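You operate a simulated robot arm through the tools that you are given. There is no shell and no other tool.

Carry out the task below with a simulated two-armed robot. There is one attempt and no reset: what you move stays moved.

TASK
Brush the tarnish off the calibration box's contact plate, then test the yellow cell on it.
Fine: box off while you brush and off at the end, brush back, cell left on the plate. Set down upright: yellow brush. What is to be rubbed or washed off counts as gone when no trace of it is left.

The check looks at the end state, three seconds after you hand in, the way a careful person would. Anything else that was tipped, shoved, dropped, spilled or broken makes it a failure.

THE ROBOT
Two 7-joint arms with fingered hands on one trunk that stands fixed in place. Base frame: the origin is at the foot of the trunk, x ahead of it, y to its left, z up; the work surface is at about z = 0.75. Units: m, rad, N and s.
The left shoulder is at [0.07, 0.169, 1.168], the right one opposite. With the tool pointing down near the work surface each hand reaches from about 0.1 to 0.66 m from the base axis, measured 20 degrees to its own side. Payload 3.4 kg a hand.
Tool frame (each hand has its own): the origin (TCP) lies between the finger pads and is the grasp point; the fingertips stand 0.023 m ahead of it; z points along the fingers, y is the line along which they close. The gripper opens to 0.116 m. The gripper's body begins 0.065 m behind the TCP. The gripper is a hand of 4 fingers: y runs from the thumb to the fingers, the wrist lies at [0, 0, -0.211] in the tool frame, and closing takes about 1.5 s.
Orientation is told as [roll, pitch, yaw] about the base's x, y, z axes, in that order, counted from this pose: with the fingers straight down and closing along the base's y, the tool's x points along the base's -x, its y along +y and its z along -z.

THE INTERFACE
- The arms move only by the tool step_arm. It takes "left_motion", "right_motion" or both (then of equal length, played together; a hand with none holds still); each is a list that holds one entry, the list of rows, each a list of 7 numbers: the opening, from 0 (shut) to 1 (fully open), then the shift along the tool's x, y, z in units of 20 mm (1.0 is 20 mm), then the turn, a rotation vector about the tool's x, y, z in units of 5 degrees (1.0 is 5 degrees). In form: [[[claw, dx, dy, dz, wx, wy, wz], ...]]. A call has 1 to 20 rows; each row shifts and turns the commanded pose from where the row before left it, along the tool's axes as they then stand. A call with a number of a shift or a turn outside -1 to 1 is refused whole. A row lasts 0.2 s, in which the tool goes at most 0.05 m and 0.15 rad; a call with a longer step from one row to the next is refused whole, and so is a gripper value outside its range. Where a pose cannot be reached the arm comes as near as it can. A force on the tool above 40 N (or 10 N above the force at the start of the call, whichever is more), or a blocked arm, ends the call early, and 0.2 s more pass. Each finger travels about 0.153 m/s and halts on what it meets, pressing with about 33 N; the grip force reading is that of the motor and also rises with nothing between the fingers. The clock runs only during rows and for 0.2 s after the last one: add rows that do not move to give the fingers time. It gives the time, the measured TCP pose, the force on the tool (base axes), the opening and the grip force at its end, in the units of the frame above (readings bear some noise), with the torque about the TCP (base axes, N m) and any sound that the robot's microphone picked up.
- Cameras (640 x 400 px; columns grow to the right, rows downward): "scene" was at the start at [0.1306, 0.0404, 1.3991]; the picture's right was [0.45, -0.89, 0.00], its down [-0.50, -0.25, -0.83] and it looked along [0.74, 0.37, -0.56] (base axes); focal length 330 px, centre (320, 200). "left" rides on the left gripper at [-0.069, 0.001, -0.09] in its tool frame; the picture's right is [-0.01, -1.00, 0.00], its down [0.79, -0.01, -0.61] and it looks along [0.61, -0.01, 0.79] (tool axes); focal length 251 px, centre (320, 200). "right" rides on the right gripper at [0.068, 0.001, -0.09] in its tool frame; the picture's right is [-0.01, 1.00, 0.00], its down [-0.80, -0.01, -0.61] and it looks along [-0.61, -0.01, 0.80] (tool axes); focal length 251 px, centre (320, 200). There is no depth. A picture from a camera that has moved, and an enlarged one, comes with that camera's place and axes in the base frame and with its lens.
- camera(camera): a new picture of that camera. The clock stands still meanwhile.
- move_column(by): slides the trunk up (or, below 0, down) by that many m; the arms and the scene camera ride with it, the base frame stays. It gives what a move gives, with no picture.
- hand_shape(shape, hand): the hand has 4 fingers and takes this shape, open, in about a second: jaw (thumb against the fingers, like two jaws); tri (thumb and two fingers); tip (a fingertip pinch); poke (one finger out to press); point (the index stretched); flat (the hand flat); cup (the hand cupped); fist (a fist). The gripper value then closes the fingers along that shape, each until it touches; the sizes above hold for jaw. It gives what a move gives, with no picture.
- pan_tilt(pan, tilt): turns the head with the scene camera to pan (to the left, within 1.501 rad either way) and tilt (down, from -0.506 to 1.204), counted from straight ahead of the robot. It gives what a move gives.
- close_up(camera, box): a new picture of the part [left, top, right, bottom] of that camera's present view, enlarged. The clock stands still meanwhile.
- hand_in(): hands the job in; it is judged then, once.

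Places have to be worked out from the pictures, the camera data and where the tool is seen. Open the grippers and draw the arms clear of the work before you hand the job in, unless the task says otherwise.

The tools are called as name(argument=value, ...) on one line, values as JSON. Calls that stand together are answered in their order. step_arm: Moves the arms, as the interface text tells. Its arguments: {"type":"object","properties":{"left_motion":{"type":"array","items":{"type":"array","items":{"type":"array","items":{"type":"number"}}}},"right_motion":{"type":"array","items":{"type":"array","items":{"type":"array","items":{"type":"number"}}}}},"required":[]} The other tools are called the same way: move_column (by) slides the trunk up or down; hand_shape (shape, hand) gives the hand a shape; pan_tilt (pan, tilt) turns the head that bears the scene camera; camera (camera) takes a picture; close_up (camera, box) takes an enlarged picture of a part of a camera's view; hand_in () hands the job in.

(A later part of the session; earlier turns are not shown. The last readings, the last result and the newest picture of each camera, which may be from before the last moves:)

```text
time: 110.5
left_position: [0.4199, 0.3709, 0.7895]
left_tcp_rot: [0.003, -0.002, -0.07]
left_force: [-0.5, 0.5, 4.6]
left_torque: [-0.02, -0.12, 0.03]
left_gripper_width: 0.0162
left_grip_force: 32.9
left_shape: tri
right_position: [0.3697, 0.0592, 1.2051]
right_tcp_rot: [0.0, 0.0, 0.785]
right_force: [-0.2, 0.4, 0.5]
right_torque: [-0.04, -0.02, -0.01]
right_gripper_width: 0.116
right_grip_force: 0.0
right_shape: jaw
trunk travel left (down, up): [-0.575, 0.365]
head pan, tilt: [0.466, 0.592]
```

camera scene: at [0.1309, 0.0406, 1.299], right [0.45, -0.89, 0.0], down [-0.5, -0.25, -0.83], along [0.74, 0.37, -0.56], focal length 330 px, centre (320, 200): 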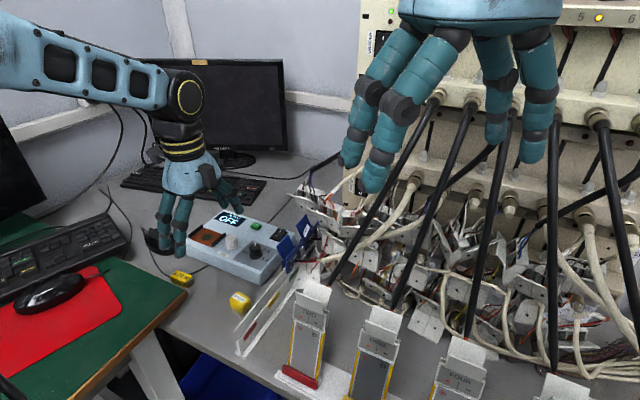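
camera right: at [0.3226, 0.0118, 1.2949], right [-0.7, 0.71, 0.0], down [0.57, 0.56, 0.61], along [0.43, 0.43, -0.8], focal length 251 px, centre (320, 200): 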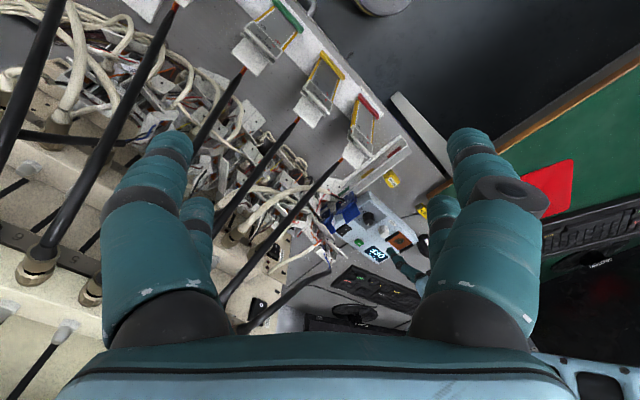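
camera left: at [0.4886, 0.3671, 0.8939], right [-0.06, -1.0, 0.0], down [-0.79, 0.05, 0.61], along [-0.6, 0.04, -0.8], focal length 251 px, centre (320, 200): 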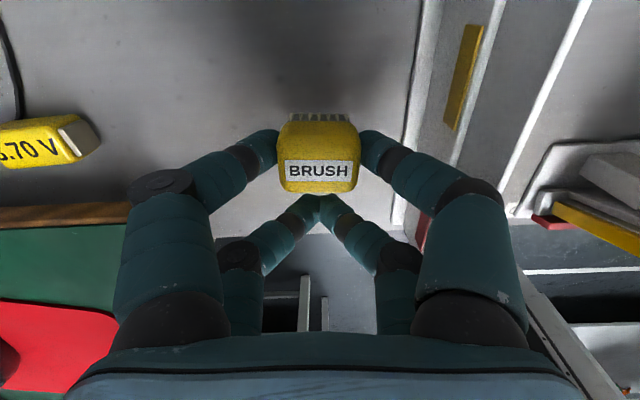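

Touchdown at 4.6 N. I open the fingers just enough to release the brush.

step_arm(left_motion=[[[0.1, 0, 0, 0, 0, 0, 0], [0.2, 0, 0, 0, 0, 0, 0], [0.28, 0, 0, 0, 0, 0, 0], [0.33, 0, 0, 0, 0, 0, 0], [0.38, 0, 0, 0, 0, 0, 0], [0.38, 0, 0, 0, 0, 0, 0]]])

camera(camera="left")

close_up(camera="scene", box=[200, 240, 290, 330])

```text
time: 111.9
left_position: [0.4197, 0.3719, 0.7873]
left_tcp_rot: [0.0, -0.002, -0.069]
left_force: [-0.5, 1.0, -0.8]
left_torque: [-0.01, 0.01, 0.01]
left_gripper_width: 0.043
left_grip_force: 0.2
left_shape: tri
right_position: [0.3705, 0.0598, 1.2033]
right_tcp_rot: [-0.001, -0.001, 0.784]
right_force: [0.2, 0.6, 0.3]
right_torque: [0.02, 0.01, 0.03]
right_gripper_width: 0.1161
right_grip_force: 0.1
right_shape: jaw
trunk travel left (down, up): [-0.575, 0.365]
head pan, tilt: [0.466, 0.592]
```

```text
taken
camera left: at [0.4891, 0.3672, 0.8784], right [-0.06, -1.0, 0.0], down [-0.79, 0.05, 0.61], along [-0.6, 0.04, -0.8], focal length 251 px, centre (320, 200)
```

left: 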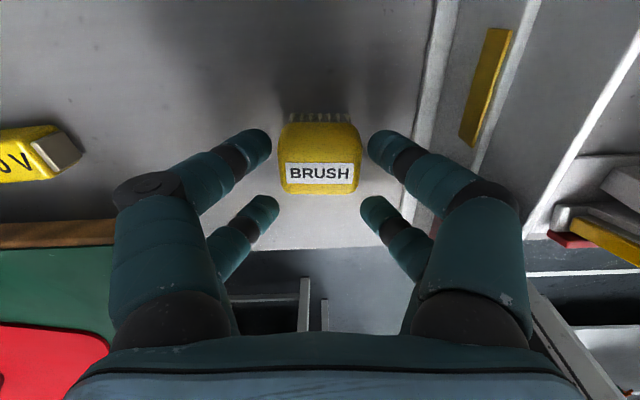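

```text
4.44 times, centred on (245, 285) of scene
camera zoom: at [0.1306, 0.0408, 1.299], right [0.45, -0.89, 0.0], down [-0.5, -0.25, -0.83], along [0.74, 0.37, -0.56], focal length 1466 px, centre (653, -178)
```

zoom: 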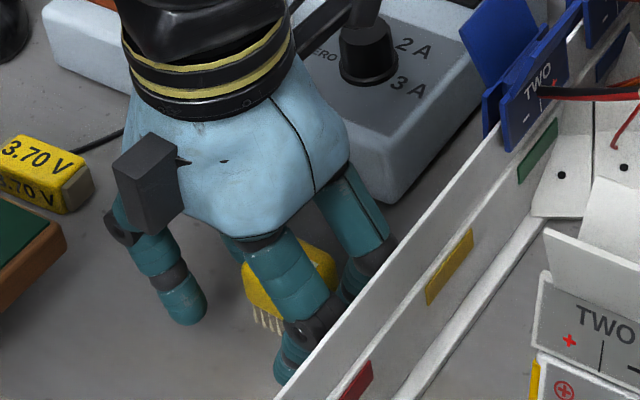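

The brush stands free and upright. I lift the hand straight up.

step_arm(left_motion=[[[0.38, 0, 0, -0.5, 0, 0, 0], [0.38, 0, 0, -0.8, 0, 0, 0], [0.38, 0, 0, -1, 0, 0, 0], [0.38, 0, 0, -1, 0, 0, 0], [0.38, 0, 0, -1, 0, 0, 0], [0.38, 0, 0, -1, 0, 0, 0], [0.38, 0, 0, -1, 0, 0, 0], [0.38, 0, 0, 0, 0, 0, 0]]])

close_up(camera="scene", box=[150, 200, 310, 340])

camera(camera="left")

```text
time: 113.7
left_position: [0.4207, 0.3709, 0.915]
left_tcp_rot: [0.001, -0.001, -0.068]
left_force: [-0.1, 0.2, -0.1]
left_torque: [-0.03, 0.0, 0.01]
left_gripper_width: 0.0437
left_grip_force: 0.1
left_shape: tri
right_position: [0.3698, 0.0595, 1.2039]
right_tcp_rot: [0.0, -0.002, 0.783]
right_force: [-0.4, -0.1, 0.1]
right_torque: [0.0, -0.01, 0.01]
right_gripper_width: 0.1159
right_grip_force: 0.1
right_shape: jaw
trunk travel left (down, up): [-0.575, 0.365]
head pan, tilt: [0.466, 0.592]
```

```text
2.86 times, centred on (230, 270) of scene
camera zoom: at [0.1308, 0.0406, 1.299], right [0.45, -0.89, 0.0], down [-0.5, -0.25, -0.83], along [0.74, 0.37, -0.56], focal length 942 px, centre (577, 0)
```

zoom: 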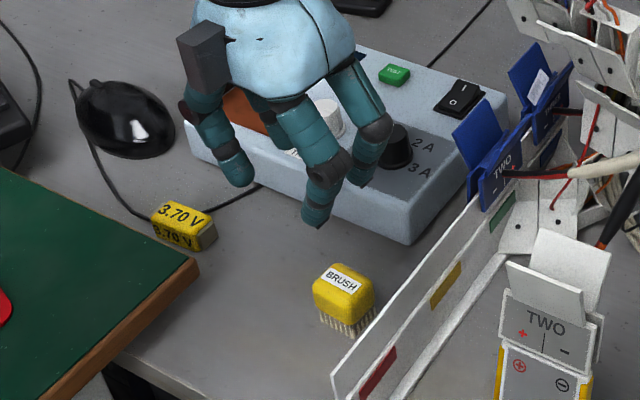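

```text
taken
camera left: at [0.4894, 0.3669, 1.005], right [-0.06, -1.0, 0.0], down [-0.79, 0.05, 0.61], along [-0.6, 0.04, -0.8], focal length 251 px, centre (320, 200)
```

left: 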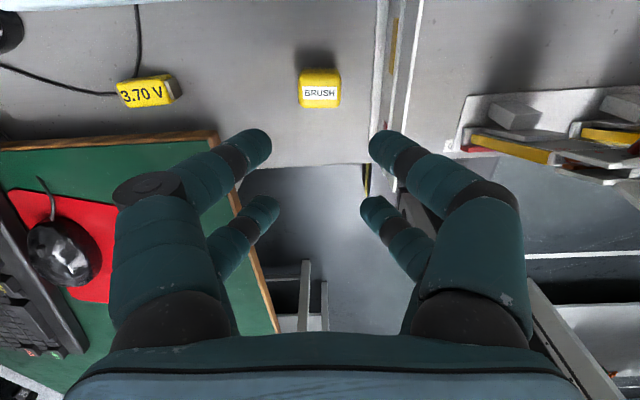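

The brush stands back at about (0.435, 0.370), upright. Next the cell: I move above it at (0.438, 0.524) and turn the hand about 97° so the fingers close across its short side, watching for the wrist limit.

step_arm(left_motion=[[[0.5, -0.043, 0.962, 0, 0, 0, 0], [0.5, -0.043, 0.962, 0, 0, 0, 0], [0.5, -0.043, 0.962, 0, 0, 0, 0], [0.5, -0.043, 0.962, 0, 0, 0, 0], [0.5, -0.043, 0.962, 0, 0, 0, 0], [0.5, -0.043, 0.962, 0, 0, 0, 0], [0.5, -0.043, 0.962, 0, 0, 0, 0], [0.5, -0.043, 0.962, 0, 0, 0, 0], [0.5, 0, 0, 0, 0, 0, 0]]])

step_arm(left_motion=[[[0.5, 0, 0, 0, 0, 0, -1], [0.5, 0, 0, 0, 0, 0, -1], [0.5, 0, 0, 0, 0, 0, -1], [0.5, 0, 0, 0, 0, 0, -1], [0.5, 0, 0, 0, 0, 0, -1], [0.5, 0, 0, 0, 0, 0, -1], [0.5, 0, 0, 0, 0, 0, -1], [0.5, 0, 0, 0, 0, 0, -1], [0.5, 0, 0, 0, 0, 0, -1], [0.5, 0, 0, 0, 0, 0, -1], [0.5, 0, 0, 0, 0, 0, -1], [0.5, 0, 0, 0, 0, 0, -1], [0.5, 0, 0, 0, 0, 0, -1], [0.5, 0, 0, 0, 0, 0, -1], [0.5, 0, 0, 0, 0, 0, -1], [0.5, 0, 0, 0, 0, 0, -1], [0.5, 0, 0, 0, 0, 0, -1], [0.5, 0, 0, 0, 0, 0, -1], [0.5, 0, 0, 0, 0, 0, -1], [0.5, 0, 0, 0, 0, 0, 0]]])

camera(camera="left")

camera(camera="scene")

```text
time: 115.7
left_position: [0.439, 0.5223, 0.9145]
left_tcp_rot: [0.002, -0.002, -0.07]
left_force: [0.1, -0.6, 0.0]
left_torque: [-0.01, -0.06, 0.03]
left_gripper_width: 0.0573
left_grip_force: 0.0
left_shape: tri
right_position: [0.3709, 0.0596, 1.2046]
right_tcp_rot: [0.001, -0.001, 0.786]
right_force: [-0.1, -0.5, -0.3]
right_torque: [0.01, -0.01, -0.01]
right_gripper_width: 0.1158
right_grip_force: 0.0
right_shape: jaw
trunk travel left (down, up): [-0.575, 0.365]
head pan, tilt: [0.466, 0.592]
```

```text
time: 119.9
left_position: [0.438, 0.5248, 0.9143]
left_tcp_rot: [-0.002, -0.001, 1.591]
left_force: [-0.4, -0.5, 0.2]
left_torque: [-0.02, 0.0, 0.0]
left_gripper_width: 0.0577
left_grip_force: 0.1
left_shape: tri
right_position: [0.3715, 0.0593, 1.2038]
right_tcp_rot: [0.0, 0.001, 0.786]
right_force: [-0.4, -0.6, 1.1]
right_torque: [-0.03, 0.02, -0.01]
right_gripper_width: 0.1157
right_grip_force: 0.1
right_shape: jaw
trunk travel left (down, up): [-0.575, 0.365]
head pan, tilt: [0.466, 0.592]
```

```text
taken
camera left: at [0.4362, 0.593, 1.0044], right [1.0, 0.03, 0.0], down [0.02, -0.79, 0.61], along [0.02, -0.61, -0.8], focal length 251 px, centre (320, 200)
```

left: 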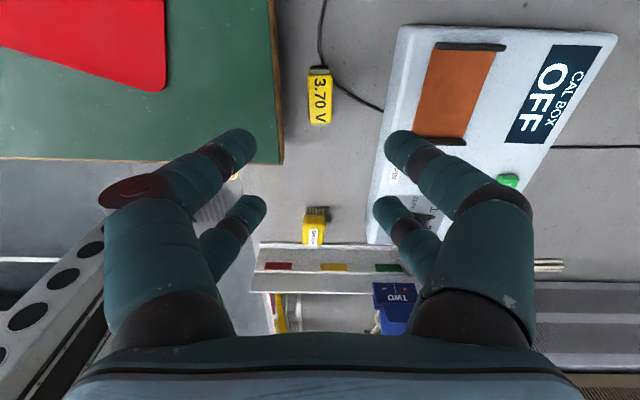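

```text
taken
camera scene: at [0.1305, 0.0414, 1.299], right [0.45, -0.89, 0.0], down [-0.5, -0.25, -0.83], along [0.74, 0.37, -0.56], focal length 330 px, centre (320, 200)
```

scene: 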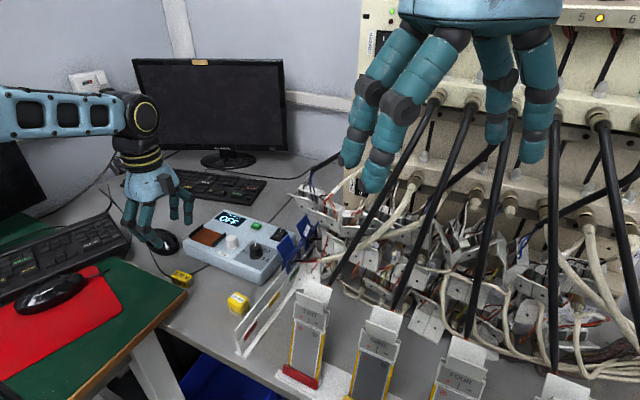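

Yaw 91° works here, but the edge of the green board (top z≈0.785, edge x≈0.406) leaves only ~23 mm beside the cell – too tight for the near fingers. I zoom in on the cell to plan a grip on its ends instead.

close_up(camera="left", box=[250, 40, 410, 150])

close_up(camera="scene", box=[155, 250, 225, 310])

close_up(camera="left", box=[400, 30, 520, 150])

```text
3.64 times, centred on (330, 95) of left
camera zoom: at [0.4362, 0.593, 1.0044], right [1.0, 0.03, 0.0], down [0.02, -0.79, 0.61], along [0.02, -0.61, -0.8], focal length 914 px, centre (284, 582)
```

zoom: 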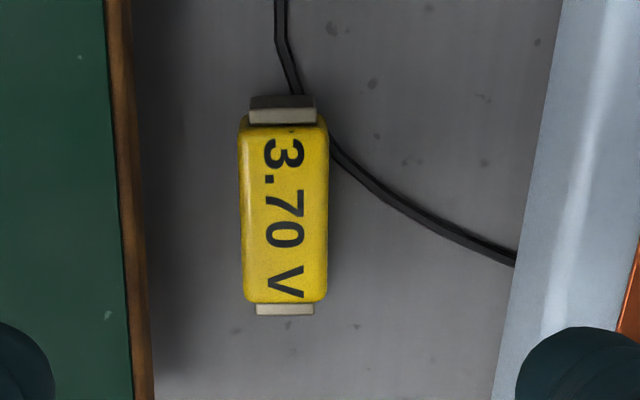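

```text
6.67 times, centred on (190, 280) of scene
camera zoom: at [0.1305, 0.0414, 1.299], right [0.45, -0.89, 0.0], down [-0.5, -0.25, -0.83], along [0.74, 0.37, -0.56], focal length 2198 px, centre (1187, -333)
```

zoom: 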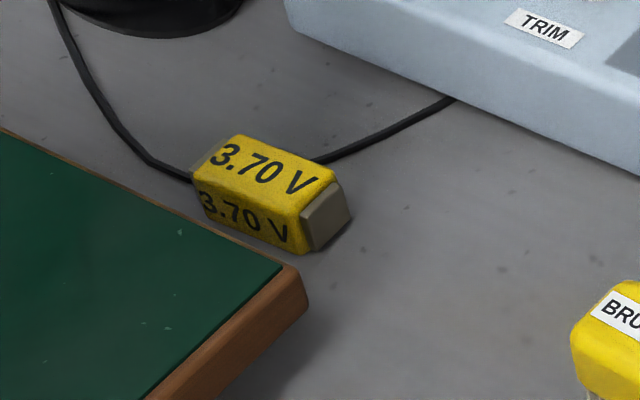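

```text
3.33 times, centred on (460, 90) of left
camera zoom: at [0.4362, 0.593, 1.0044], right [1.0, 0.03, 0.0], down [0.02, -0.79, 0.61], along [0.02, -0.61, -0.8], focal length 838 px, centre (-147, 567)
```

zoom: 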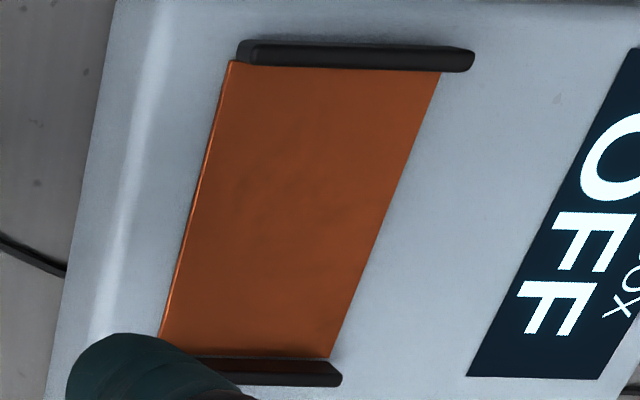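

The plate is clean. The cell is centred near (0.439, 0.527), yaw ≈ +2°, 53 mm long, 22 mm wide. I'll pinch its ends with the near digit pair (hand yaw 2°), move it to open table, and regrip there. First I turn the hand back.

step_arm(left_motion=[[[0.5, 0, 0, 0, 0, 0, 1], [0.5, 0, 0, 0, 0, 0, 1], [0.5, 0, 0, 0, 0, 0, 1], [0.5, 0, 0, 0, 0, 0, 1], [0.5, 0, 0, 0, 0, 0, 1], [0.5, 0, 0, 0, 0, 0, 1], [0.5, 0, 0, 0, 0, 0, 1], [0.5, 0, 0, 0, 0, 0, 1], [0.5, 0, 0, 0, 0, 0, 1], [0.5, 0, 0, 0, 0, 0, 1], [0.5, 0, 0, 0, 0, 0, 1], [0.5, 0, 0, 0, 0, 0, 1], [0.5, 0, 0, 0, 0, 0, 1], [0.5, 0, 0, 0, 0, 0, 1], [0.5, 0, 0, 0, 0, 0, 1], [0.5, 0, 0, 0, 0, 0, 1], [0.5, 0, 0, 0, 0, 0, 1], [0.6, 0, 0, 0, 0, 0, 0.84], [0.66, -0.46, 0.07, 0, 0, 0, 0], [0.66, -0.46, 0.07, 0, 0, 0, 0]]])

camera(camera="left")

camera(camera="right")

```text
time: 124.1
left_position: [0.4563, 0.5276, 0.9146]
left_tcp_rot: [0.001, -0.003, 0.031]
left_force: [0.4, 0.2, 1.2]
left_torque: [0.01, 0.0, -0.01]
left_gripper_width: 0.0761
left_grip_force: 0.0
left_shape: tri
right_position: [0.3715, 0.0582, 1.2035]
right_tcp_rot: [0.001, 0.0, 0.787]
right_force: [1.1, 1.0, 0.2]
right_torque: [0.01, 0.05, -0.02]
right_gripper_width: 0.1158
right_grip_force: 0.1
right_shape: jaw
trunk travel left (down, up): [-0.575, 0.365]
head pan, tilt: [0.466, 0.592]
```

```text
taken
camera left: at [0.5256, 0.5298, 1.0049], right [0.04, -1.0, 0.0], down [-0.79, -0.03, 0.61], along [-0.61, -0.02, -0.8], focal length 251 px, centre (320, 200)
```

left: 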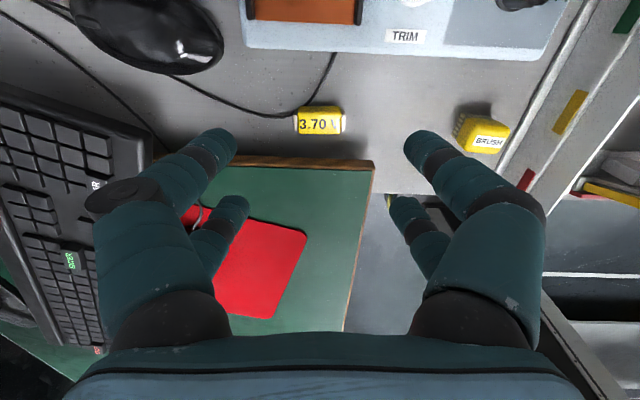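

```text
taken
camera right: at [0.3228, 0.0115, 1.2949], right [-0.7, 0.71, 0.0], down [0.57, 0.56, 0.61], along [0.43, 0.43, -0.8], focal length 251 px, centre (320, 200)
```

right: 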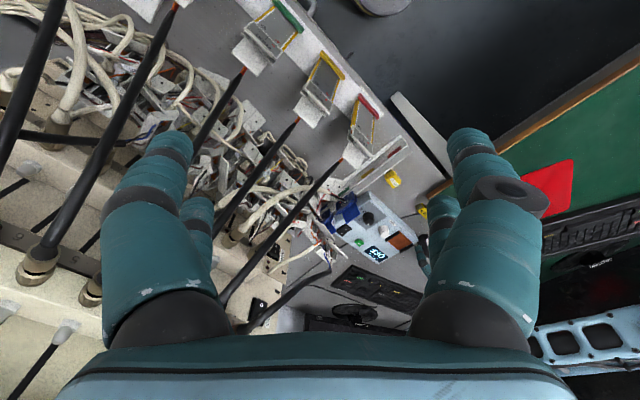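

Centred in y. I descend to 2 cm above grip height and check the clearances.

step_arm(left_motion=[[[0.66, 0, 0, 1, 0, 0, 0], [0.66, 0, 0, 1, 0, 0, 0], [0.66, 0, 0, 1, 0, 0, 0], [0.66, 0, 0, 1, 0, 0, 0], [0.66, 0, 0, 1, 0, 0, 0], [0.66, 0, 0, 0.5, 0, 0, 0], [0.66, 0, 0, 0, 0, 0, 0]]])

camera(camera="left")

close_up(camera="scene", box=[140, 220, 240, 310])

```text
time: 125.7
left_position: [0.4556, 0.528, 0.8035]
left_tcp_rot: [0.002, -0.001, 0.032]
left_force: [-1.2, -0.9, -0.3]
left_torque: [-0.02, 0.0, 0.0]
left_gripper_width: 0.0761
left_grip_force: 0.1
left_shape: tri
right_position: [0.3699, 0.0581, 1.2035]
right_tcp_rot: [-0.002, 0.0, 0.785]
right_force: [-0.1, 0.6, 0.9]
right_torque: [-0.01, -0.03, -0.04]
right_gripper_width: 0.116
right_grip_force: 0.1
right_shape: jaw
trunk travel left (down, up): [-0.575, 0.365]
head pan, tilt: [0.466, 0.592]
```

```text
taken
camera left: at [0.5251, 0.5297, 0.8942], right [0.04, -1.0, 0.0], down [-0.8, -0.03, 0.61], along [-0.6, -0.02, -0.8], focal length 251 px, centre (320, 200)
```

left: 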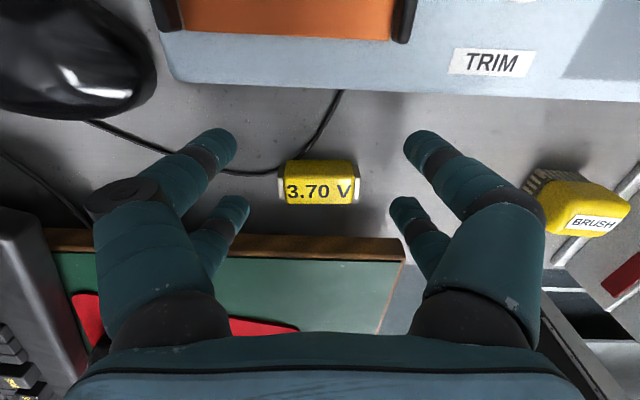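

```text
4.44 times, centred on (190, 265) of scene
camera zoom: at [0.1305, 0.0404, 1.2991], right [0.45, -0.89, 0.0], down [-0.5, -0.25, -0.83], along [0.74, 0.37, -0.56], focal length 1466 px, centre (898, -89)
```

zoom: 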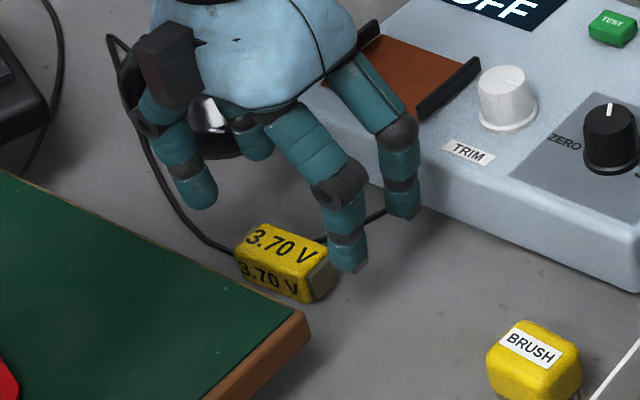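

The near digits straddle the cell's ends well. I shift 2 mm and lower to grip height z≈0.780.

step_arm(left_motion=[[[0.66, -0.1, 0, 0.5, 0, 0, 0], [0.66, 0, 0, 0.4, 0, 0, 0], [0.66, 0, 0, 0.27, 0, 0, 0], [0.66, 0, 0, 0, 0, 0, 0]]])

camera(camera="left")

close_up(camera="scene", box=[140, 220, 240, 310])

```text
time: 126.7
left_position: [0.4581, 0.5266, 0.7814]
left_tcp_rot: [0.001, -0.001, 0.031]
left_force: [-0.3, -0.7, 0.2]
left_torque: [0.01, -0.01, -0.01]
left_gripper_width: 0.0764
left_grip_force: 0.0
left_shape: tri
right_position: [0.3704, 0.0586, 1.2045]
right_tcp_rot: [0.001, 0.0, 0.785]
right_force: [-0.2, -0.6, 0.0]
right_torque: [-0.02, 0.01, -0.02]
right_gripper_width: 0.1157
right_grip_force: 0.1
right_shape: jaw
trunk travel left (down, up): [-0.575, 0.365]
head pan, tilt: [0.466, 0.592]
```

```text
taken
camera left: at [0.5271, 0.5299, 0.8711], right [0.04, -1.0, 0.0], down [-0.8, -0.03, 0.61], along [-0.6, -0.02, -0.8], focal length 251 px, centre (320, 200)
```

left: 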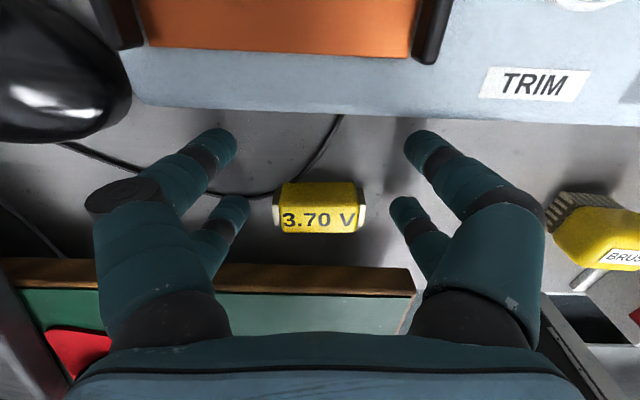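

```text
4.44 times, centred on (190, 265) of scene
camera zoom: at [0.1306, 0.0404, 1.2991], right [0.45, -0.89, 0.0], down [-0.5, -0.25, -0.83], along [0.74, 0.37, -0.56], focal length 1466 px, centre (898, -89)
```

zoom: 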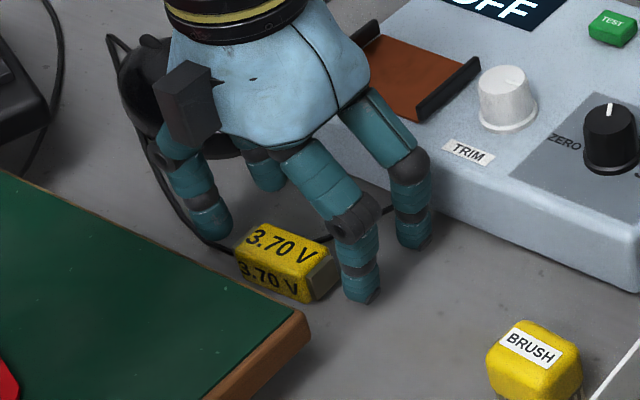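

Ends are straddled by the near pair. I close on the cell.

step_arm(left_motion=[[[0.58, 0, 0, 0, 0, 0, 0], [0.52, 0, 0, 0, 0, 0, 0], [0.46, 0, 0, 0, 0, 0, 0], [0.4, 0, 0, 0, 0, 0, 0], [0.2, 0, 0, 0, 0, 0, 0], [0, 0, 0, 0, 0, 0, 0], [0, 0, 0, 0, 0, 0, 0], [0, 0, 0, 0, 0, 0, 0]]])

camera(camera="left")

close_up(camera="scene", box=[140, 220, 240, 310])

```text
time: 128.5
left_position: [0.4585, 0.5274, 0.7807]
left_tcp_rot: [-0.002, -0.002, 0.031]
left_force: [-0.3, 0.8, -0.7]
left_torque: [0.01, -0.03, -0.01]
left_gripper_width: 0.0058
left_grip_force: 33.1
left_shape: tri
right_position: [0.3707, 0.0594, 1.2051]
right_tcp_rot: [0.0, -0.001, 0.784]
right_force: [-0.1, -0.3, 0.4]
right_torque: [-0.03, 0.05, 0.0]
right_gripper_width: 0.1159
right_grip_force: 0.0
right_shape: jaw
trunk travel left (down, up): [-0.575, 0.365]
head pan, tilt: [0.466, 0.592]
```

```text
taken
camera left: at [0.5271, 0.53, 0.8709], right [0.04, -1.0, 0.0], down [-0.79, -0.03, 0.61], along [-0.61, -0.02, -0.8], focal length 251 px, centre (320, 200)
```

left: 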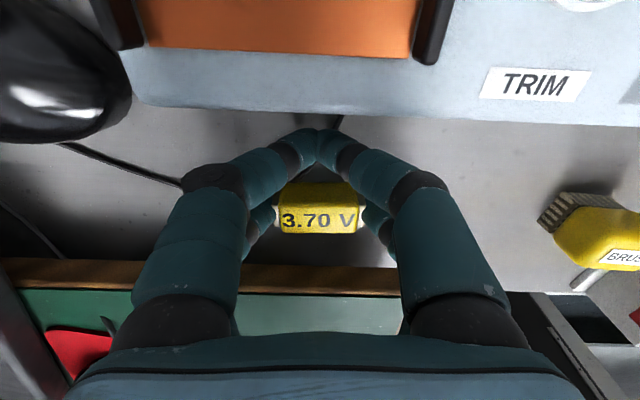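

```text
4.44 times, centred on (190, 265) of scene
camera zoom: at [0.1308, 0.0407, 1.299], right [0.45, -0.89, 0.0], down [-0.5, -0.25, -0.83], along [0.74, 0.37, -0.56], focal length 1466 px, centre (898, -89)
```

zoom: 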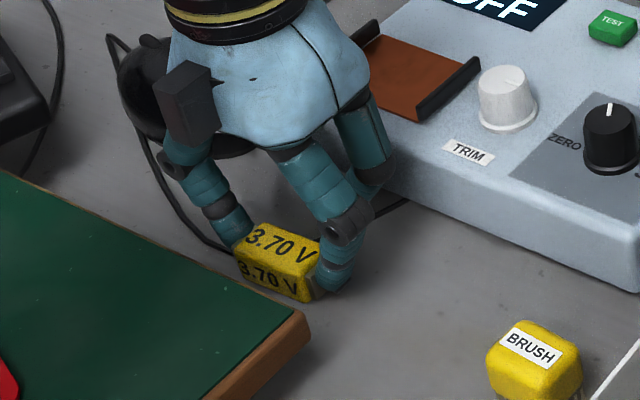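

The ends are pinched and the cell kept its pose. I lift a few centimetres to verify the hold.

step_arm(left_motion=[[[0, 0, 0, -0.3, 0, 0, 0], [0, 0, 0, -0.5, 0, 0, 0], [0, 0, 0, -0.7, 0, 0, 0], [0, 0, 0, -0.7, 0, 0, 0], [0, 0, 0, 0, 0, 0, 0]]])

camera(camera="left")

close_up(camera="scene", box=[140, 200, 240, 300])

```text
time: 129.7
left_position: [0.4584, 0.5264, 0.8249]
left_tcp_rot: [0.002, -0.001, 0.033]
left_force: [-0.6, -0.7, -1.0]
left_torque: [0.01, 0.01, 0.0]
left_gripper_width: 0.006
left_grip_force: 32.7
left_shape: tri
right_position: [0.3699, 0.058, 1.204]
right_tcp_rot: [-0.001, 0.001, 0.787]
right_force: [0.7, -0.3, 1.2]
right_torque: [0.0, 0.01, 0.01]
right_gripper_width: 0.116
right_grip_force: 0.1
right_shape: jaw
trunk travel left (down, up): [-0.575, 0.365]
head pan, tilt: [0.466, 0.592]
```

```text
taken
camera left: at [0.5272, 0.53, 0.9152], right [0.04, -1.0, 0.0], down [-0.8, -0.03, 0.61], along [-0.61, -0.02, -0.8], focal length 251 px, centre (320, 200)
```

left: 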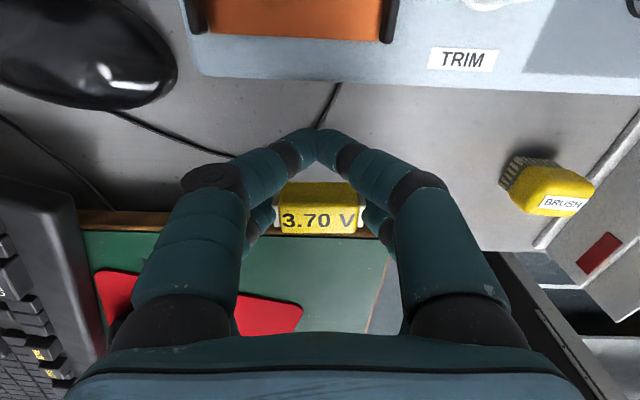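

```text
4.00 times, centred on (190, 250) of scene
camera zoom: at [0.1308, 0.0407, 1.299], right [0.45, -0.89, 0.0], down [-0.5, -0.25, -0.83], along [0.74, 0.37, -0.56], focal length 1319 px, centre (840, 0)
```

zoom: 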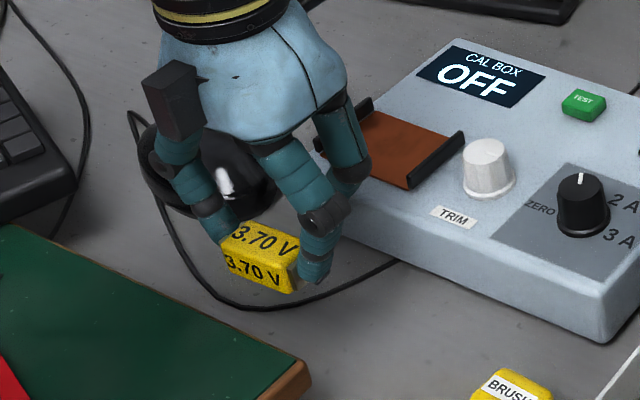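

The cell is held level. I carry it to open table around (0.445, 0.453) and lower it.

step_arm(left_motion=[[[0, -0.026, -0.91, 0, 0, 0, 0], [0, -0.026, -0.91, 0, 0, 0, 0], [0, -0.026, -0.91, 0, 0, 0, 0], [0, -0.026, -0.91, 0, 0, 0, 0], [0, 0, 0, 0.7, 0, 0, 0], [0, 0, 0, 0.7, 0, 0, 0], [0, 0, 0, 0.5, 0, 0, 0], [0, 0, 0, 0.15, 0, 0, 0], [0, 0, 0, 0, 0, 0, 0]]])

camera(camera="left")

close_up(camera="scene", box=[160, 220, 260, 320])

```text
time: 131.7
left_position: [0.4634, 0.4546, 0.7843]
left_tcp_rot: [0.0, -0.003, 0.031]
left_force: [0.2, -0.6, -0.9]
left_torque: [-0.03, -0.02, -0.02]
left_gripper_width: 0.0058
left_grip_force: 33.4
left_shape: tri
right_position: [0.3713, 0.0583, 1.2036]
right_tcp_rot: [0.001, 0.0, 0.786]
right_force: [0.3, 0.1, -0.2]
right_torque: [0.0, 0.03, 0.01]
right_gripper_width: 0.1158
right_grip_force: 0.1
right_shape: jaw
trunk travel left (down, up): [-0.575, 0.365]
head pan, tilt: [0.466, 0.592]
```

```text
taken
camera left: at [0.5318, 0.4576, 0.8742], right [0.04, -1.0, 0.0], down [-0.8, -0.03, 0.61], along [-0.61, -0.02, -0.8], focal length 251 px, centre (320, 200)
```

left: 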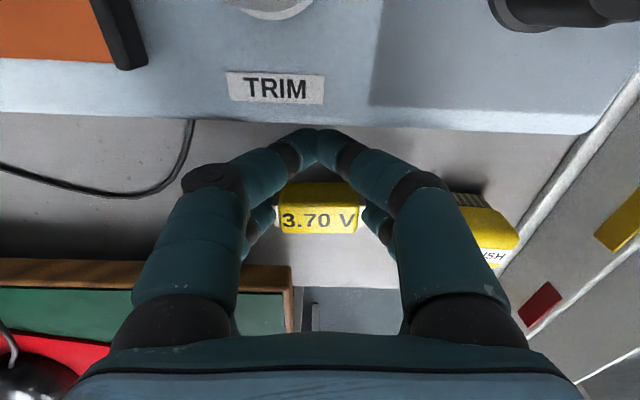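

```text
4.00 times, centred on (210, 270) of scene
camera zoom: at [0.1307, 0.0404, 1.2991], right [0.45, -0.89, 0.0], down [-0.5, -0.25, -0.83], along [0.74, 0.37, -0.56], focal length 1319 px, centre (760, -80)
```

zoom: 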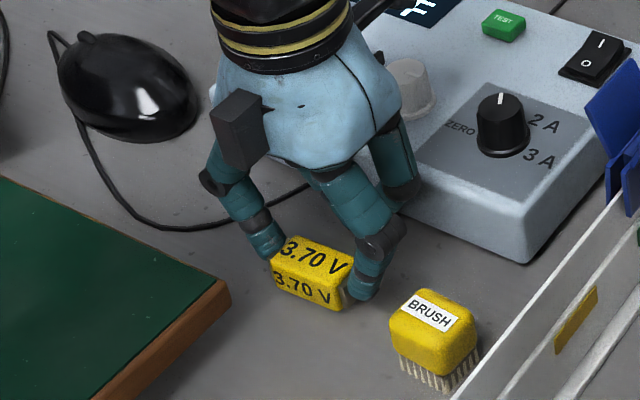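

Nearly down and clear of the brush. I lower in small steps until touch.

step_arm(left_motion=[[[0, 0, 0, 0.07, 0, 0, 0], [0, 0, 0, 0.07, 0, 0, 0], [0, 0, 0, 0, 0, 0, 0]]])

step_arm(left_motion=[[[0, 0, 0, 0.06, 0, 0, 0], [0, 0, 0, 0, 0, 0, 0]]])

```text
time: 132.5
left_position: [0.4636, 0.4541, 0.7818]
left_tcp_rot: [0.001, -0.003, 0.031]
left_force: [0.4, -0.1, -0.8]
left_torque: [-0.02, 0.0, 0.0]
left_gripper_width: 0.0057
left_grip_force: 32.4
left_shape: tri
right_position: [0.3702, 0.0586, 1.2039]
right_tcp_rot: [0.0, 0.001, 0.785]
right_force: [-0.3, -0.8, 0.9]
right_torque: [-0.02, 0.01, 0.01]
right_gripper_width: 0.116
right_grip_force: 0.1
right_shape: jaw
trunk travel left (down, up): [-0.575, 0.365]
head pan, tilt: [0.466, 0.592]
```

```text
time: 133.1
left_position: [0.463, 0.4545, 0.7803]
left_tcp_rot: [0.001, -0.002, 0.031]
left_force: [-0.3, -0.1, 1.4]
left_torque: [0.01, 0.06, -0.02]
left_gripper_width: 0.0061
left_grip_force: 33.1
left_shape: tri
right_position: [0.37, 0.06, 1.2043]
right_tcp_rot: [0.001, -0.001, 0.786]
right_force: [-0.1, 0.2, -0.4]
right_torque: [0.03, -0.02, -0.05]
right_gripper_width: 0.1158
right_grip_force: 0.0
right_shape: jaw
trunk travel left (down, up): [-0.575, 0.365]
head pan, tilt: [0.466, 0.592]
```

Light touch at 0.7803. I go down half a millimetre more and open just enough to release.

step_arm(left_motion=[[[0, 0, 0, 0.03, 0, 0, 0], [0.2, 0, 0, 0, 0, 0, 0], [0.35, 0, 0, 0, 0, 0, 0], [0.45, 0, 0, 0, 0, 0, 0], [0.5, 0, 0, 0, 0, 0, 0], [0.54, 0, 0, 0, 0, 0, 0], [0.54, 0, 0, 0, 0, 0, 0]]])

camera(camera="left")

close_up(camera="scene", box=[160, 220, 260, 320])

```text
time: 134.7
left_position: [0.4633, 0.4536, 0.7799]
left_tcp_rot: [0.002, -0.002, 0.031]
left_force: [0.8, -0.3, 0.1]
left_torque: [0.02, 0.01, 0.01]
left_gripper_width: 0.0617
left_grip_force: 0.0
left_shape: tri
right_position: [0.3694, 0.0581, 1.2039]
right_tcp_rot: [0.0, 0.001, 0.784]
right_force: [-0.3, 0.4, 0.3]
right_torque: [0.0, -0.01, -0.01]
right_gripper_width: 0.1159
right_grip_force: 0.2
right_shape: jaw
trunk travel left (down, up): [-0.575, 0.365]
head pan, tilt: [0.466, 0.592]
```

```text
taken
camera left: at [0.5317, 0.457, 0.8698], right [0.04, -1.0, 0.0], down [-0.8, -0.03, 0.61], along [-0.61, -0.02, -0.8], focal length 251 px, centre (320, 200)
```

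left: 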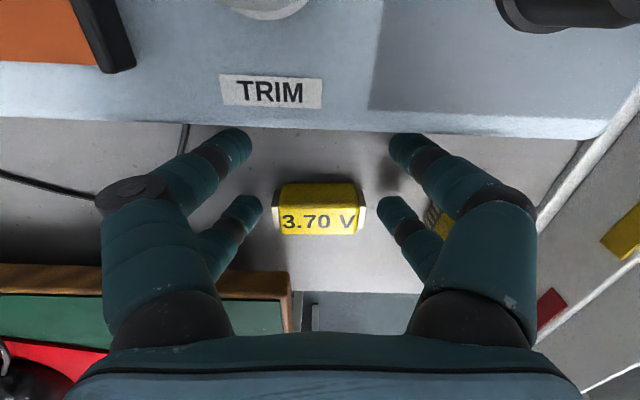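

```text
4.00 times, centred on (210, 270) of scene
camera zoom: at [0.1305, 0.0403, 1.2991], right [0.45, -0.89, 0.0], down [-0.5, -0.25, -0.83], along [0.74, 0.37, -0.56], focal length 1319 px, centre (760, -80)
```

zoom: 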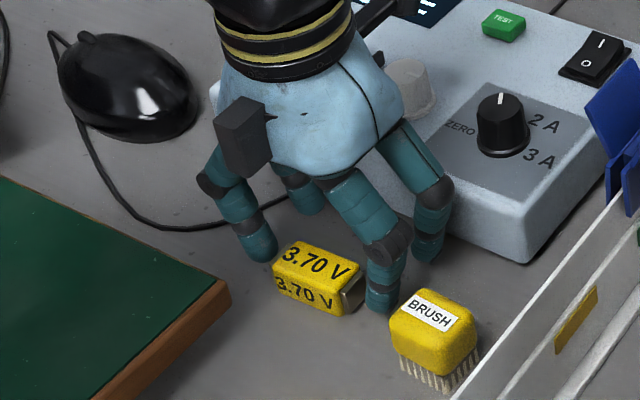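

Cell is released at about (0.445, 0.454). I rise, shift over its centre, and turn the hand 90° for the cross grip.

step_arm(left_motion=[[[0.54, 0, 0, -0.6, 0, 0, 0], [0.54, 0, 0, -1, 0, 0, 0], [0.54, 0, 0, -1, 0, 0, 0], [0.54, 0, 0, -1, 0, 0, 0], [0.54, 0, 0, -1, 0, 0, 0], [0.54, 0, 0, -1, 0, 0, 0], [0.54, 0.9, 0.04, -0.4, 0, 0, 0], [0.54, 0, 0, 0, 0, 0, -1], [0.54, 0, 0, 0, 0, 0, -1], [0.54, 0, 0, 0, 0, 0, -1], [0.54, 0, 0, 0, 0, 0, -1], [0.54, 0, 0, 0, 0, 0, -1], [0.54, 0, 0, 0, 0, 0, -1], [0.54, 0, 0, 0, 0, 0, -1], [0.54, 0, 0, 0, 0, 0, -1], [0.54, 0, 0, 0, 0, 0, -1]]])

step_arm(left_motion=[[[0.54, 0, 0, 0, 0, 0, -1], [0.54, 0, 0, 0, 0, 0, -1], [0.54, 0, 0, 0, 0, 0, -1], [0.54, 0, 0, 0, 0, 0, -1], [0.54, 0, 0, 0, 0, 0, -1], [0.54, 0, 0, 0, 0, 0, -1], [0.54, 0, 0, 0, 0, 0, -1], [0.54, 0, 0, 0, 0, 0, -1], [0.54, 0, 0, 0, 0, 0, -1], [0.54, 0, 0, 0, 0, 0, 0]]])

camera(camera="left")

close_up(camera="scene", box=[140, 180, 280, 320])

```text
time: 138.1
left_position: [0.4439, 0.4551, 0.8995]
left_tcp_rot: [0.0, -0.002, 0.82]
left_force: [0.0, -0.1, -0.3]
left_torque: [-0.03, -0.04, -0.02]
left_gripper_width: 0.0621
left_grip_force: 0.2
left_shape: tri
right_position: [0.3705, 0.0592, 1.2043]
right_tcp_rot: [0.001, 0.0, 0.787]
right_force: [-0.2, -0.2, -0.5]
right_torque: [0.01, 0.01, -0.02]
right_gripper_width: 0.116
right_grip_force: 0.0
right_shape: jaw
trunk travel left (down, up): [-0.575, 0.365]
head pan, tilt: [0.466, 0.592]
```

```text
time: 140.3
left_position: [0.4434, 0.4547, 0.8985]
left_tcp_rot: [0.0, 0.0, 1.603]
left_force: [-1.0, 0.5, -0.1]
left_torque: [0.0, 0.0, 0.01]
left_gripper_width: 0.0622
left_grip_force: 0.1
left_shape: tri
right_position: [0.3694, 0.0596, 1.2047]
right_tcp_rot: [0.0, 0.001, 0.785]
right_force: [0.3, -0.2, 0.1]
right_torque: [-0.02, 0.01, -0.06]
right_gripper_width: 0.116
right_grip_force: 0.0
right_shape: jaw
trunk travel left (down, up): [-0.575, 0.365]
head pan, tilt: [0.466, 0.592]
```

```text
taken
camera left: at [0.4418, 0.5234, 0.9895], right [1.0, 0.04, 0.0], down [0.03, -0.79, 0.61], along [0.03, -0.61, -0.8], focal length 251 px, centre (320, 200)
```

left: 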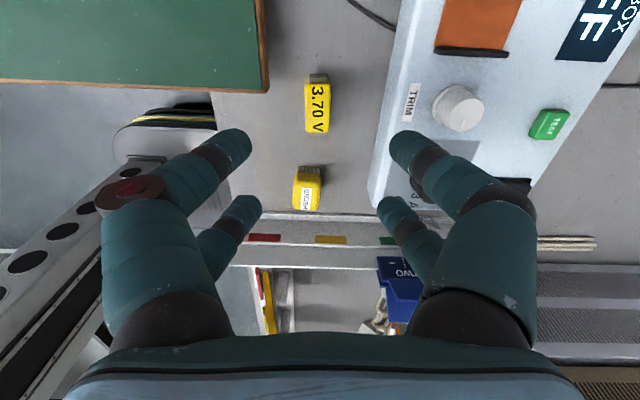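

```text
2.86 times, centred on (210, 250) of scene
camera zoom: at [0.1305, 0.0409, 1.2991], right [0.45, -0.89, 0.0], down [-0.5, -0.25, -0.83], along [0.74, 0.37, -0.56], focal length 942 px, centre (634, 57)
```

zoom: 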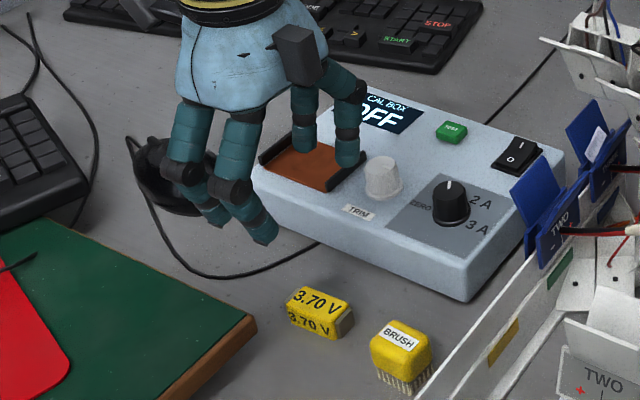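

The cross orientation is reached. I zoom on the cell to centre precisely before descending.

close_up(camera="left", box=[270, 55, 370, 155])

```text
4.00 times, centred on (320, 105) of left
camera zoom: at [0.4418, 0.5234, 0.9895], right [1.0, 0.04, 0.0], down [0.03, -0.79, 0.61], along [0.03, -0.61, -0.8], focal length 1006 px, centre (320, 580)
```

zoom: 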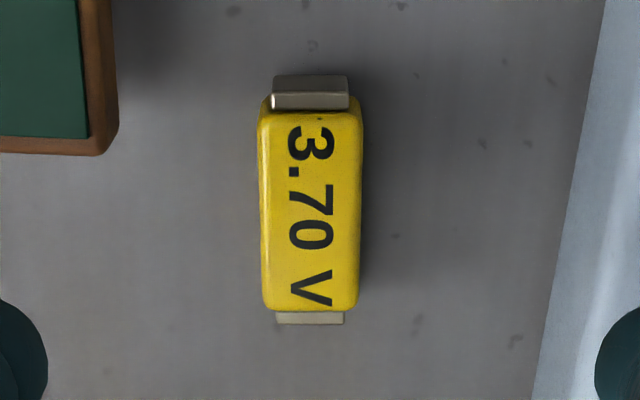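

The cell centre is (0.442, 0.456), aligned with the hand; the board corner at (0.404, 0.470) is close. I narrow the opening to ~33 mm, centre in x, and descend part way.

step_arm(left_motion=[[[0.45, -0.02, 0.08, 0, 0, 0, 0], [0.35, 0, 0, 0, 0, 0, 0], [0.285, 0, 0, 0.5, 0, 0, 0], [0.285, 0, 0, 1, 0, 0, 0], [0.285, 0, 0, 1, 0, 0, 0], [0.285, 0, 0, 1, 0, 0, 0], [0.285, 0, 0, 0.6, 0, 0, 0], [0.285, 0, 0, 0, 0, 0, 0]]])

camera(camera="left")

close_up(camera="scene", box=[160, 220, 260, 320])

```text
time: 142.1
left_position: [0.4423, 0.4545, 0.8174]
left_tcp_rot: [-0.001, -0.002, 1.603]
left_force: [0.1, -0.2, 1.1]
left_torque: [-0.04, -0.01, -0.04]
left_gripper_width: 0.0335
left_grip_force: 0.1
left_shape: tri
right_position: [0.3697, 0.059, 1.2032]
right_tcp_rot: [-0.001, -0.001, 0.785]
right_force: [0.1, -0.7, 0.1]
right_torque: [0.0, -0.02, 0.0]
right_gripper_width: 0.116
right_grip_force: 0.1
right_shape: jaw
trunk travel left (down, up): [-0.575, 0.365]
head pan, tilt: [0.466, 0.592]
```

```text
taken
camera left: at [0.4401, 0.5233, 0.9077], right [1.0, 0.04, 0.0], down [0.03, -0.79, 0.61], along [0.03, -0.61, -0.8], focal length 251 px, centre (320, 200)
```

left: 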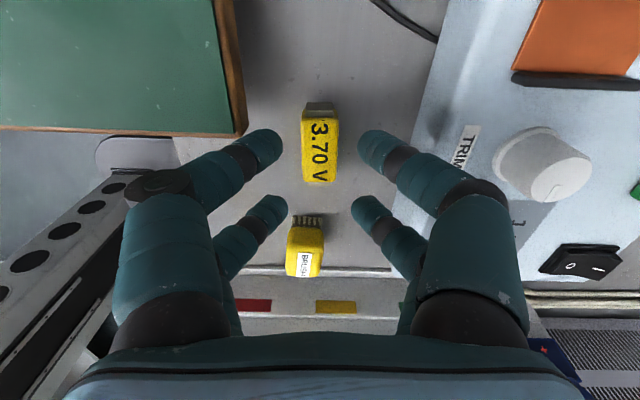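

```text
4.00 times, centred on (210, 270) of scene
camera zoom: at [0.1305, 0.0403, 1.2991], right [0.45, -0.89, 0.0], down [-0.5, -0.25, -0.83], along [0.74, 0.37, -0.56], focal length 1319 px, centre (760, -80)
```

zoom: 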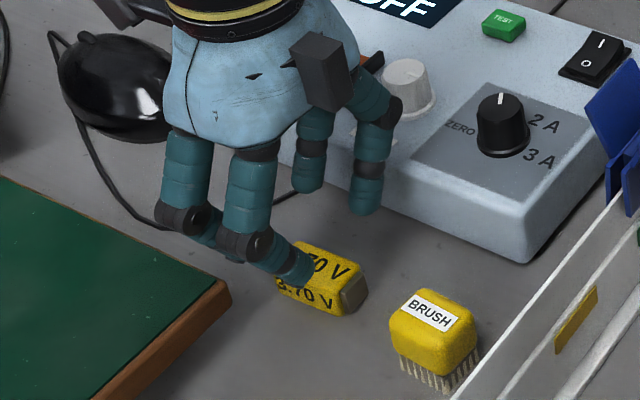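

Centred in x, but the outward-bent near digit would come down on the board's corner. I shift 16 mm to −y so only the far (camera-side) pair pinches the cell's middle – just to slide it to a freer place without rotating the hand again.

step_arm(left_motion=[[[0.285, 0.4, 0, 0, 0, 0, 0], [0.285, 0.4, 0, 0, 0, 0, 0], [0.285, 0, 0, 0.5, 0, 0, 0], [0.285, 0, 0, 0, 0, 0, 0]]])

camera(camera="left")

close_up(camera="scene", box=[160, 220, 260, 320])

```text
time: 143.1
left_position: [0.4422, 0.4398, 0.808]
left_tcp_rot: [-0.003, 0.0, 1.601]
left_force: [0.4, 0.5, -0.7]
left_torque: [-0.03, -0.01, 0.02]
left_gripper_width: 0.0333
left_grip_force: 0.0
left_shape: tri
right_position: [0.3701, 0.0582, 1.2039]
right_tcp_rot: [0.0, 0.001, 0.786]
right_force: [0.2, -0.2, 0.6]
right_torque: [-0.01, -0.01, 0.0]
right_gripper_width: 0.1156
right_grip_force: 0.1
right_shape: jaw
trunk travel left (down, up): [-0.575, 0.365]
head pan, tilt: [0.466, 0.592]
```

```text
taken
camera left: at [0.4411, 0.508, 0.8979], right [1.0, 0.04, 0.0], down [0.03, -0.79, 0.61], along [0.03, -0.61, -0.79], focal length 251 px, centre (320, 200)
```

left: 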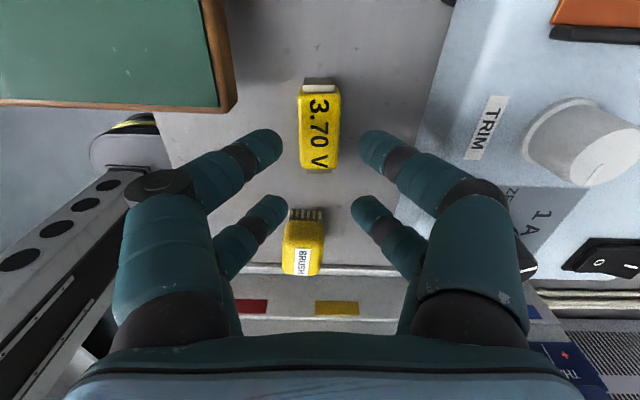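

```text
4.00 times, centred on (210, 270) of scene
camera zoom: at [0.1304, 0.0402, 1.2991], right [0.45, -0.89, 0.0], down [-0.5, -0.25, -0.83], along [0.74, 0.37, -0.56], focal length 1319 px, centre (760, -80)
```

zoom: 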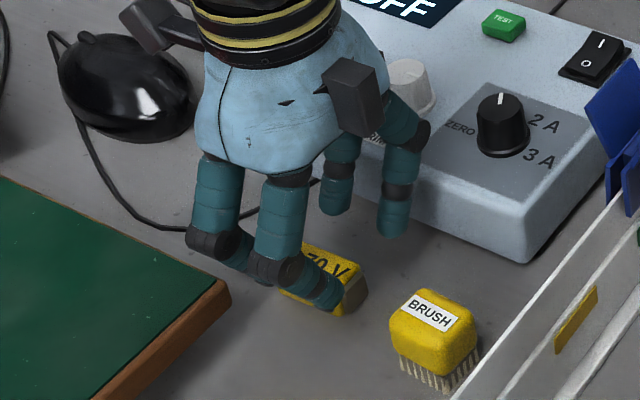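

The corner of the board is at about (0.405, 0.473); with a further 2 mm shift the digits clear it by ~7 mm. I descend to grip height.

step_arm(left_motion=[[[0.285, 0.1, 0, 0.4, 0, 0, 0], [0.285, 0, 0, 0.5, 0, 0, 0], [0.285, 0, 0, 0.45, 0, 0, 0], [0.285, 0, 0, 0, 0, 0, 0]]])

camera(camera="left")

close_up(camera="scene", box=[160, 230, 260, 320])

```text
time: 144.1
left_position: [0.4432, 0.4369, 0.78]
left_tcp_rot: [-0.002, 0.0, 1.606]
left_force: [-0.7, 0.2, -0.3]
left_torque: [-0.04, -0.04, -0.02]
left_gripper_width: 0.0336
left_grip_force: 0.1
left_shape: tri
right_position: [0.3701, 0.0596, 1.2047]
right_tcp_rot: [0.001, 0.0, 0.785]
right_force: [0.1, -0.3, -0.1]
right_torque: [-0.03, 0.03, -0.02]
right_gripper_width: 0.1158
right_grip_force: 0.1
right_shape: jaw
trunk travel left (down, up): [-0.575, 0.365]
head pan, tilt: [0.466, 0.592]
```

```text
taken
camera left: at [0.4407, 0.5055, 0.8703], right [1.0, 0.04, 0.0], down [0.03, -0.79, 0.61], along [0.03, -0.61, -0.79], focal length 251 px, centre (320, 200)
```

left: 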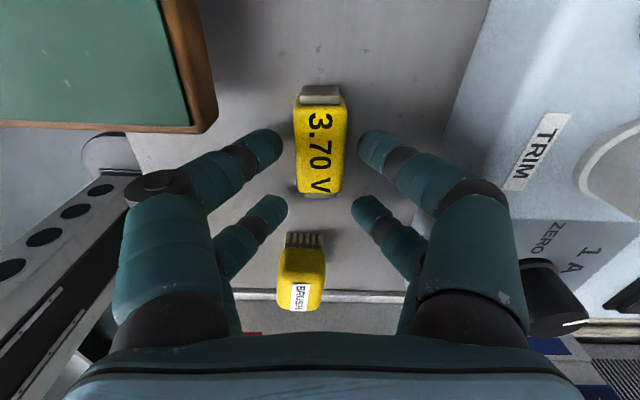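

```text
4.44 times, centred on (210, 275) of scene
camera zoom: at [0.1305, 0.0403, 1.2991], right [0.45, -0.89, 0.0], down [-0.5, -0.25, -0.83], along [0.74, 0.37, -0.56], focal length 1466 px, centre (809, -133)
```

zoom: 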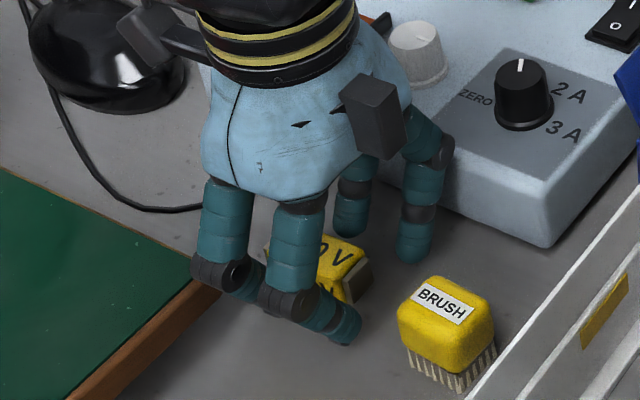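

Clear on all sides. I close gently on the cell.

step_arm(left_motion=[[[0.24, 0, 0, 0, 0, 0, 0], [0.2, 0, 0, 0, 0, 0, 0], [0.16, 0, 0, 0, 0, 0, 0], [0.1, 0, 0, 0, 0, 0, 0], [0, 0, 0, 0, 0, 0, 0], [0, 0, 0, 0, 0, 0, 0], [0, 0, 0, 0, 0, 0, 0]]])

camera(camera="left")

```text
time: 145.7
left_position: [0.4429, 0.4379, 0.7802]
left_tcp_rot: [-0.002, 0.0, 1.604]
left_force: [-0.3, 0.3, 0.3]
left_torque: [0.0, 0.03, 0.01]
left_gripper_width: 0.0068
left_grip_force: 32.8
left_shape: tri
right_position: [0.3707, 0.059, 1.2036]
right_tcp_rot: [0.0, 0.001, 0.785]
right_force: [0.0, -0.4, 0.6]
right_torque: [0.0, -0.02, 0.01]
right_gripper_width: 0.1156
right_grip_force: 0.0
right_shape: jaw
trunk travel left (down, up): [-0.575, 0.365]
head pan, tilt: [0.466, 0.592]
```

```text
taken
camera left: at [0.4408, 0.5057, 0.8702], right [1.0, 0.04, 0.0], down [0.03, -0.79, 0.61], along [0.03, -0.61, -0.79], focal length 251 px, centre (320, 200)
```

left: 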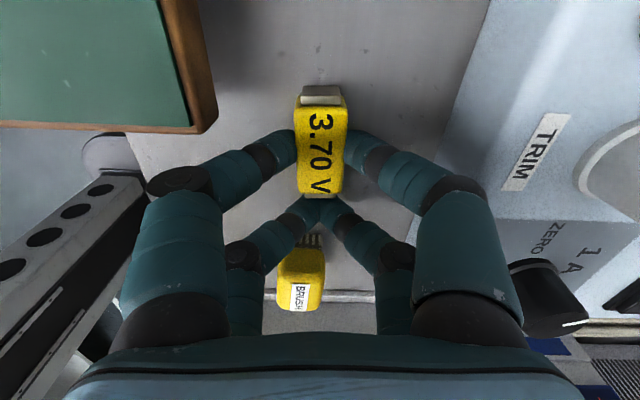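

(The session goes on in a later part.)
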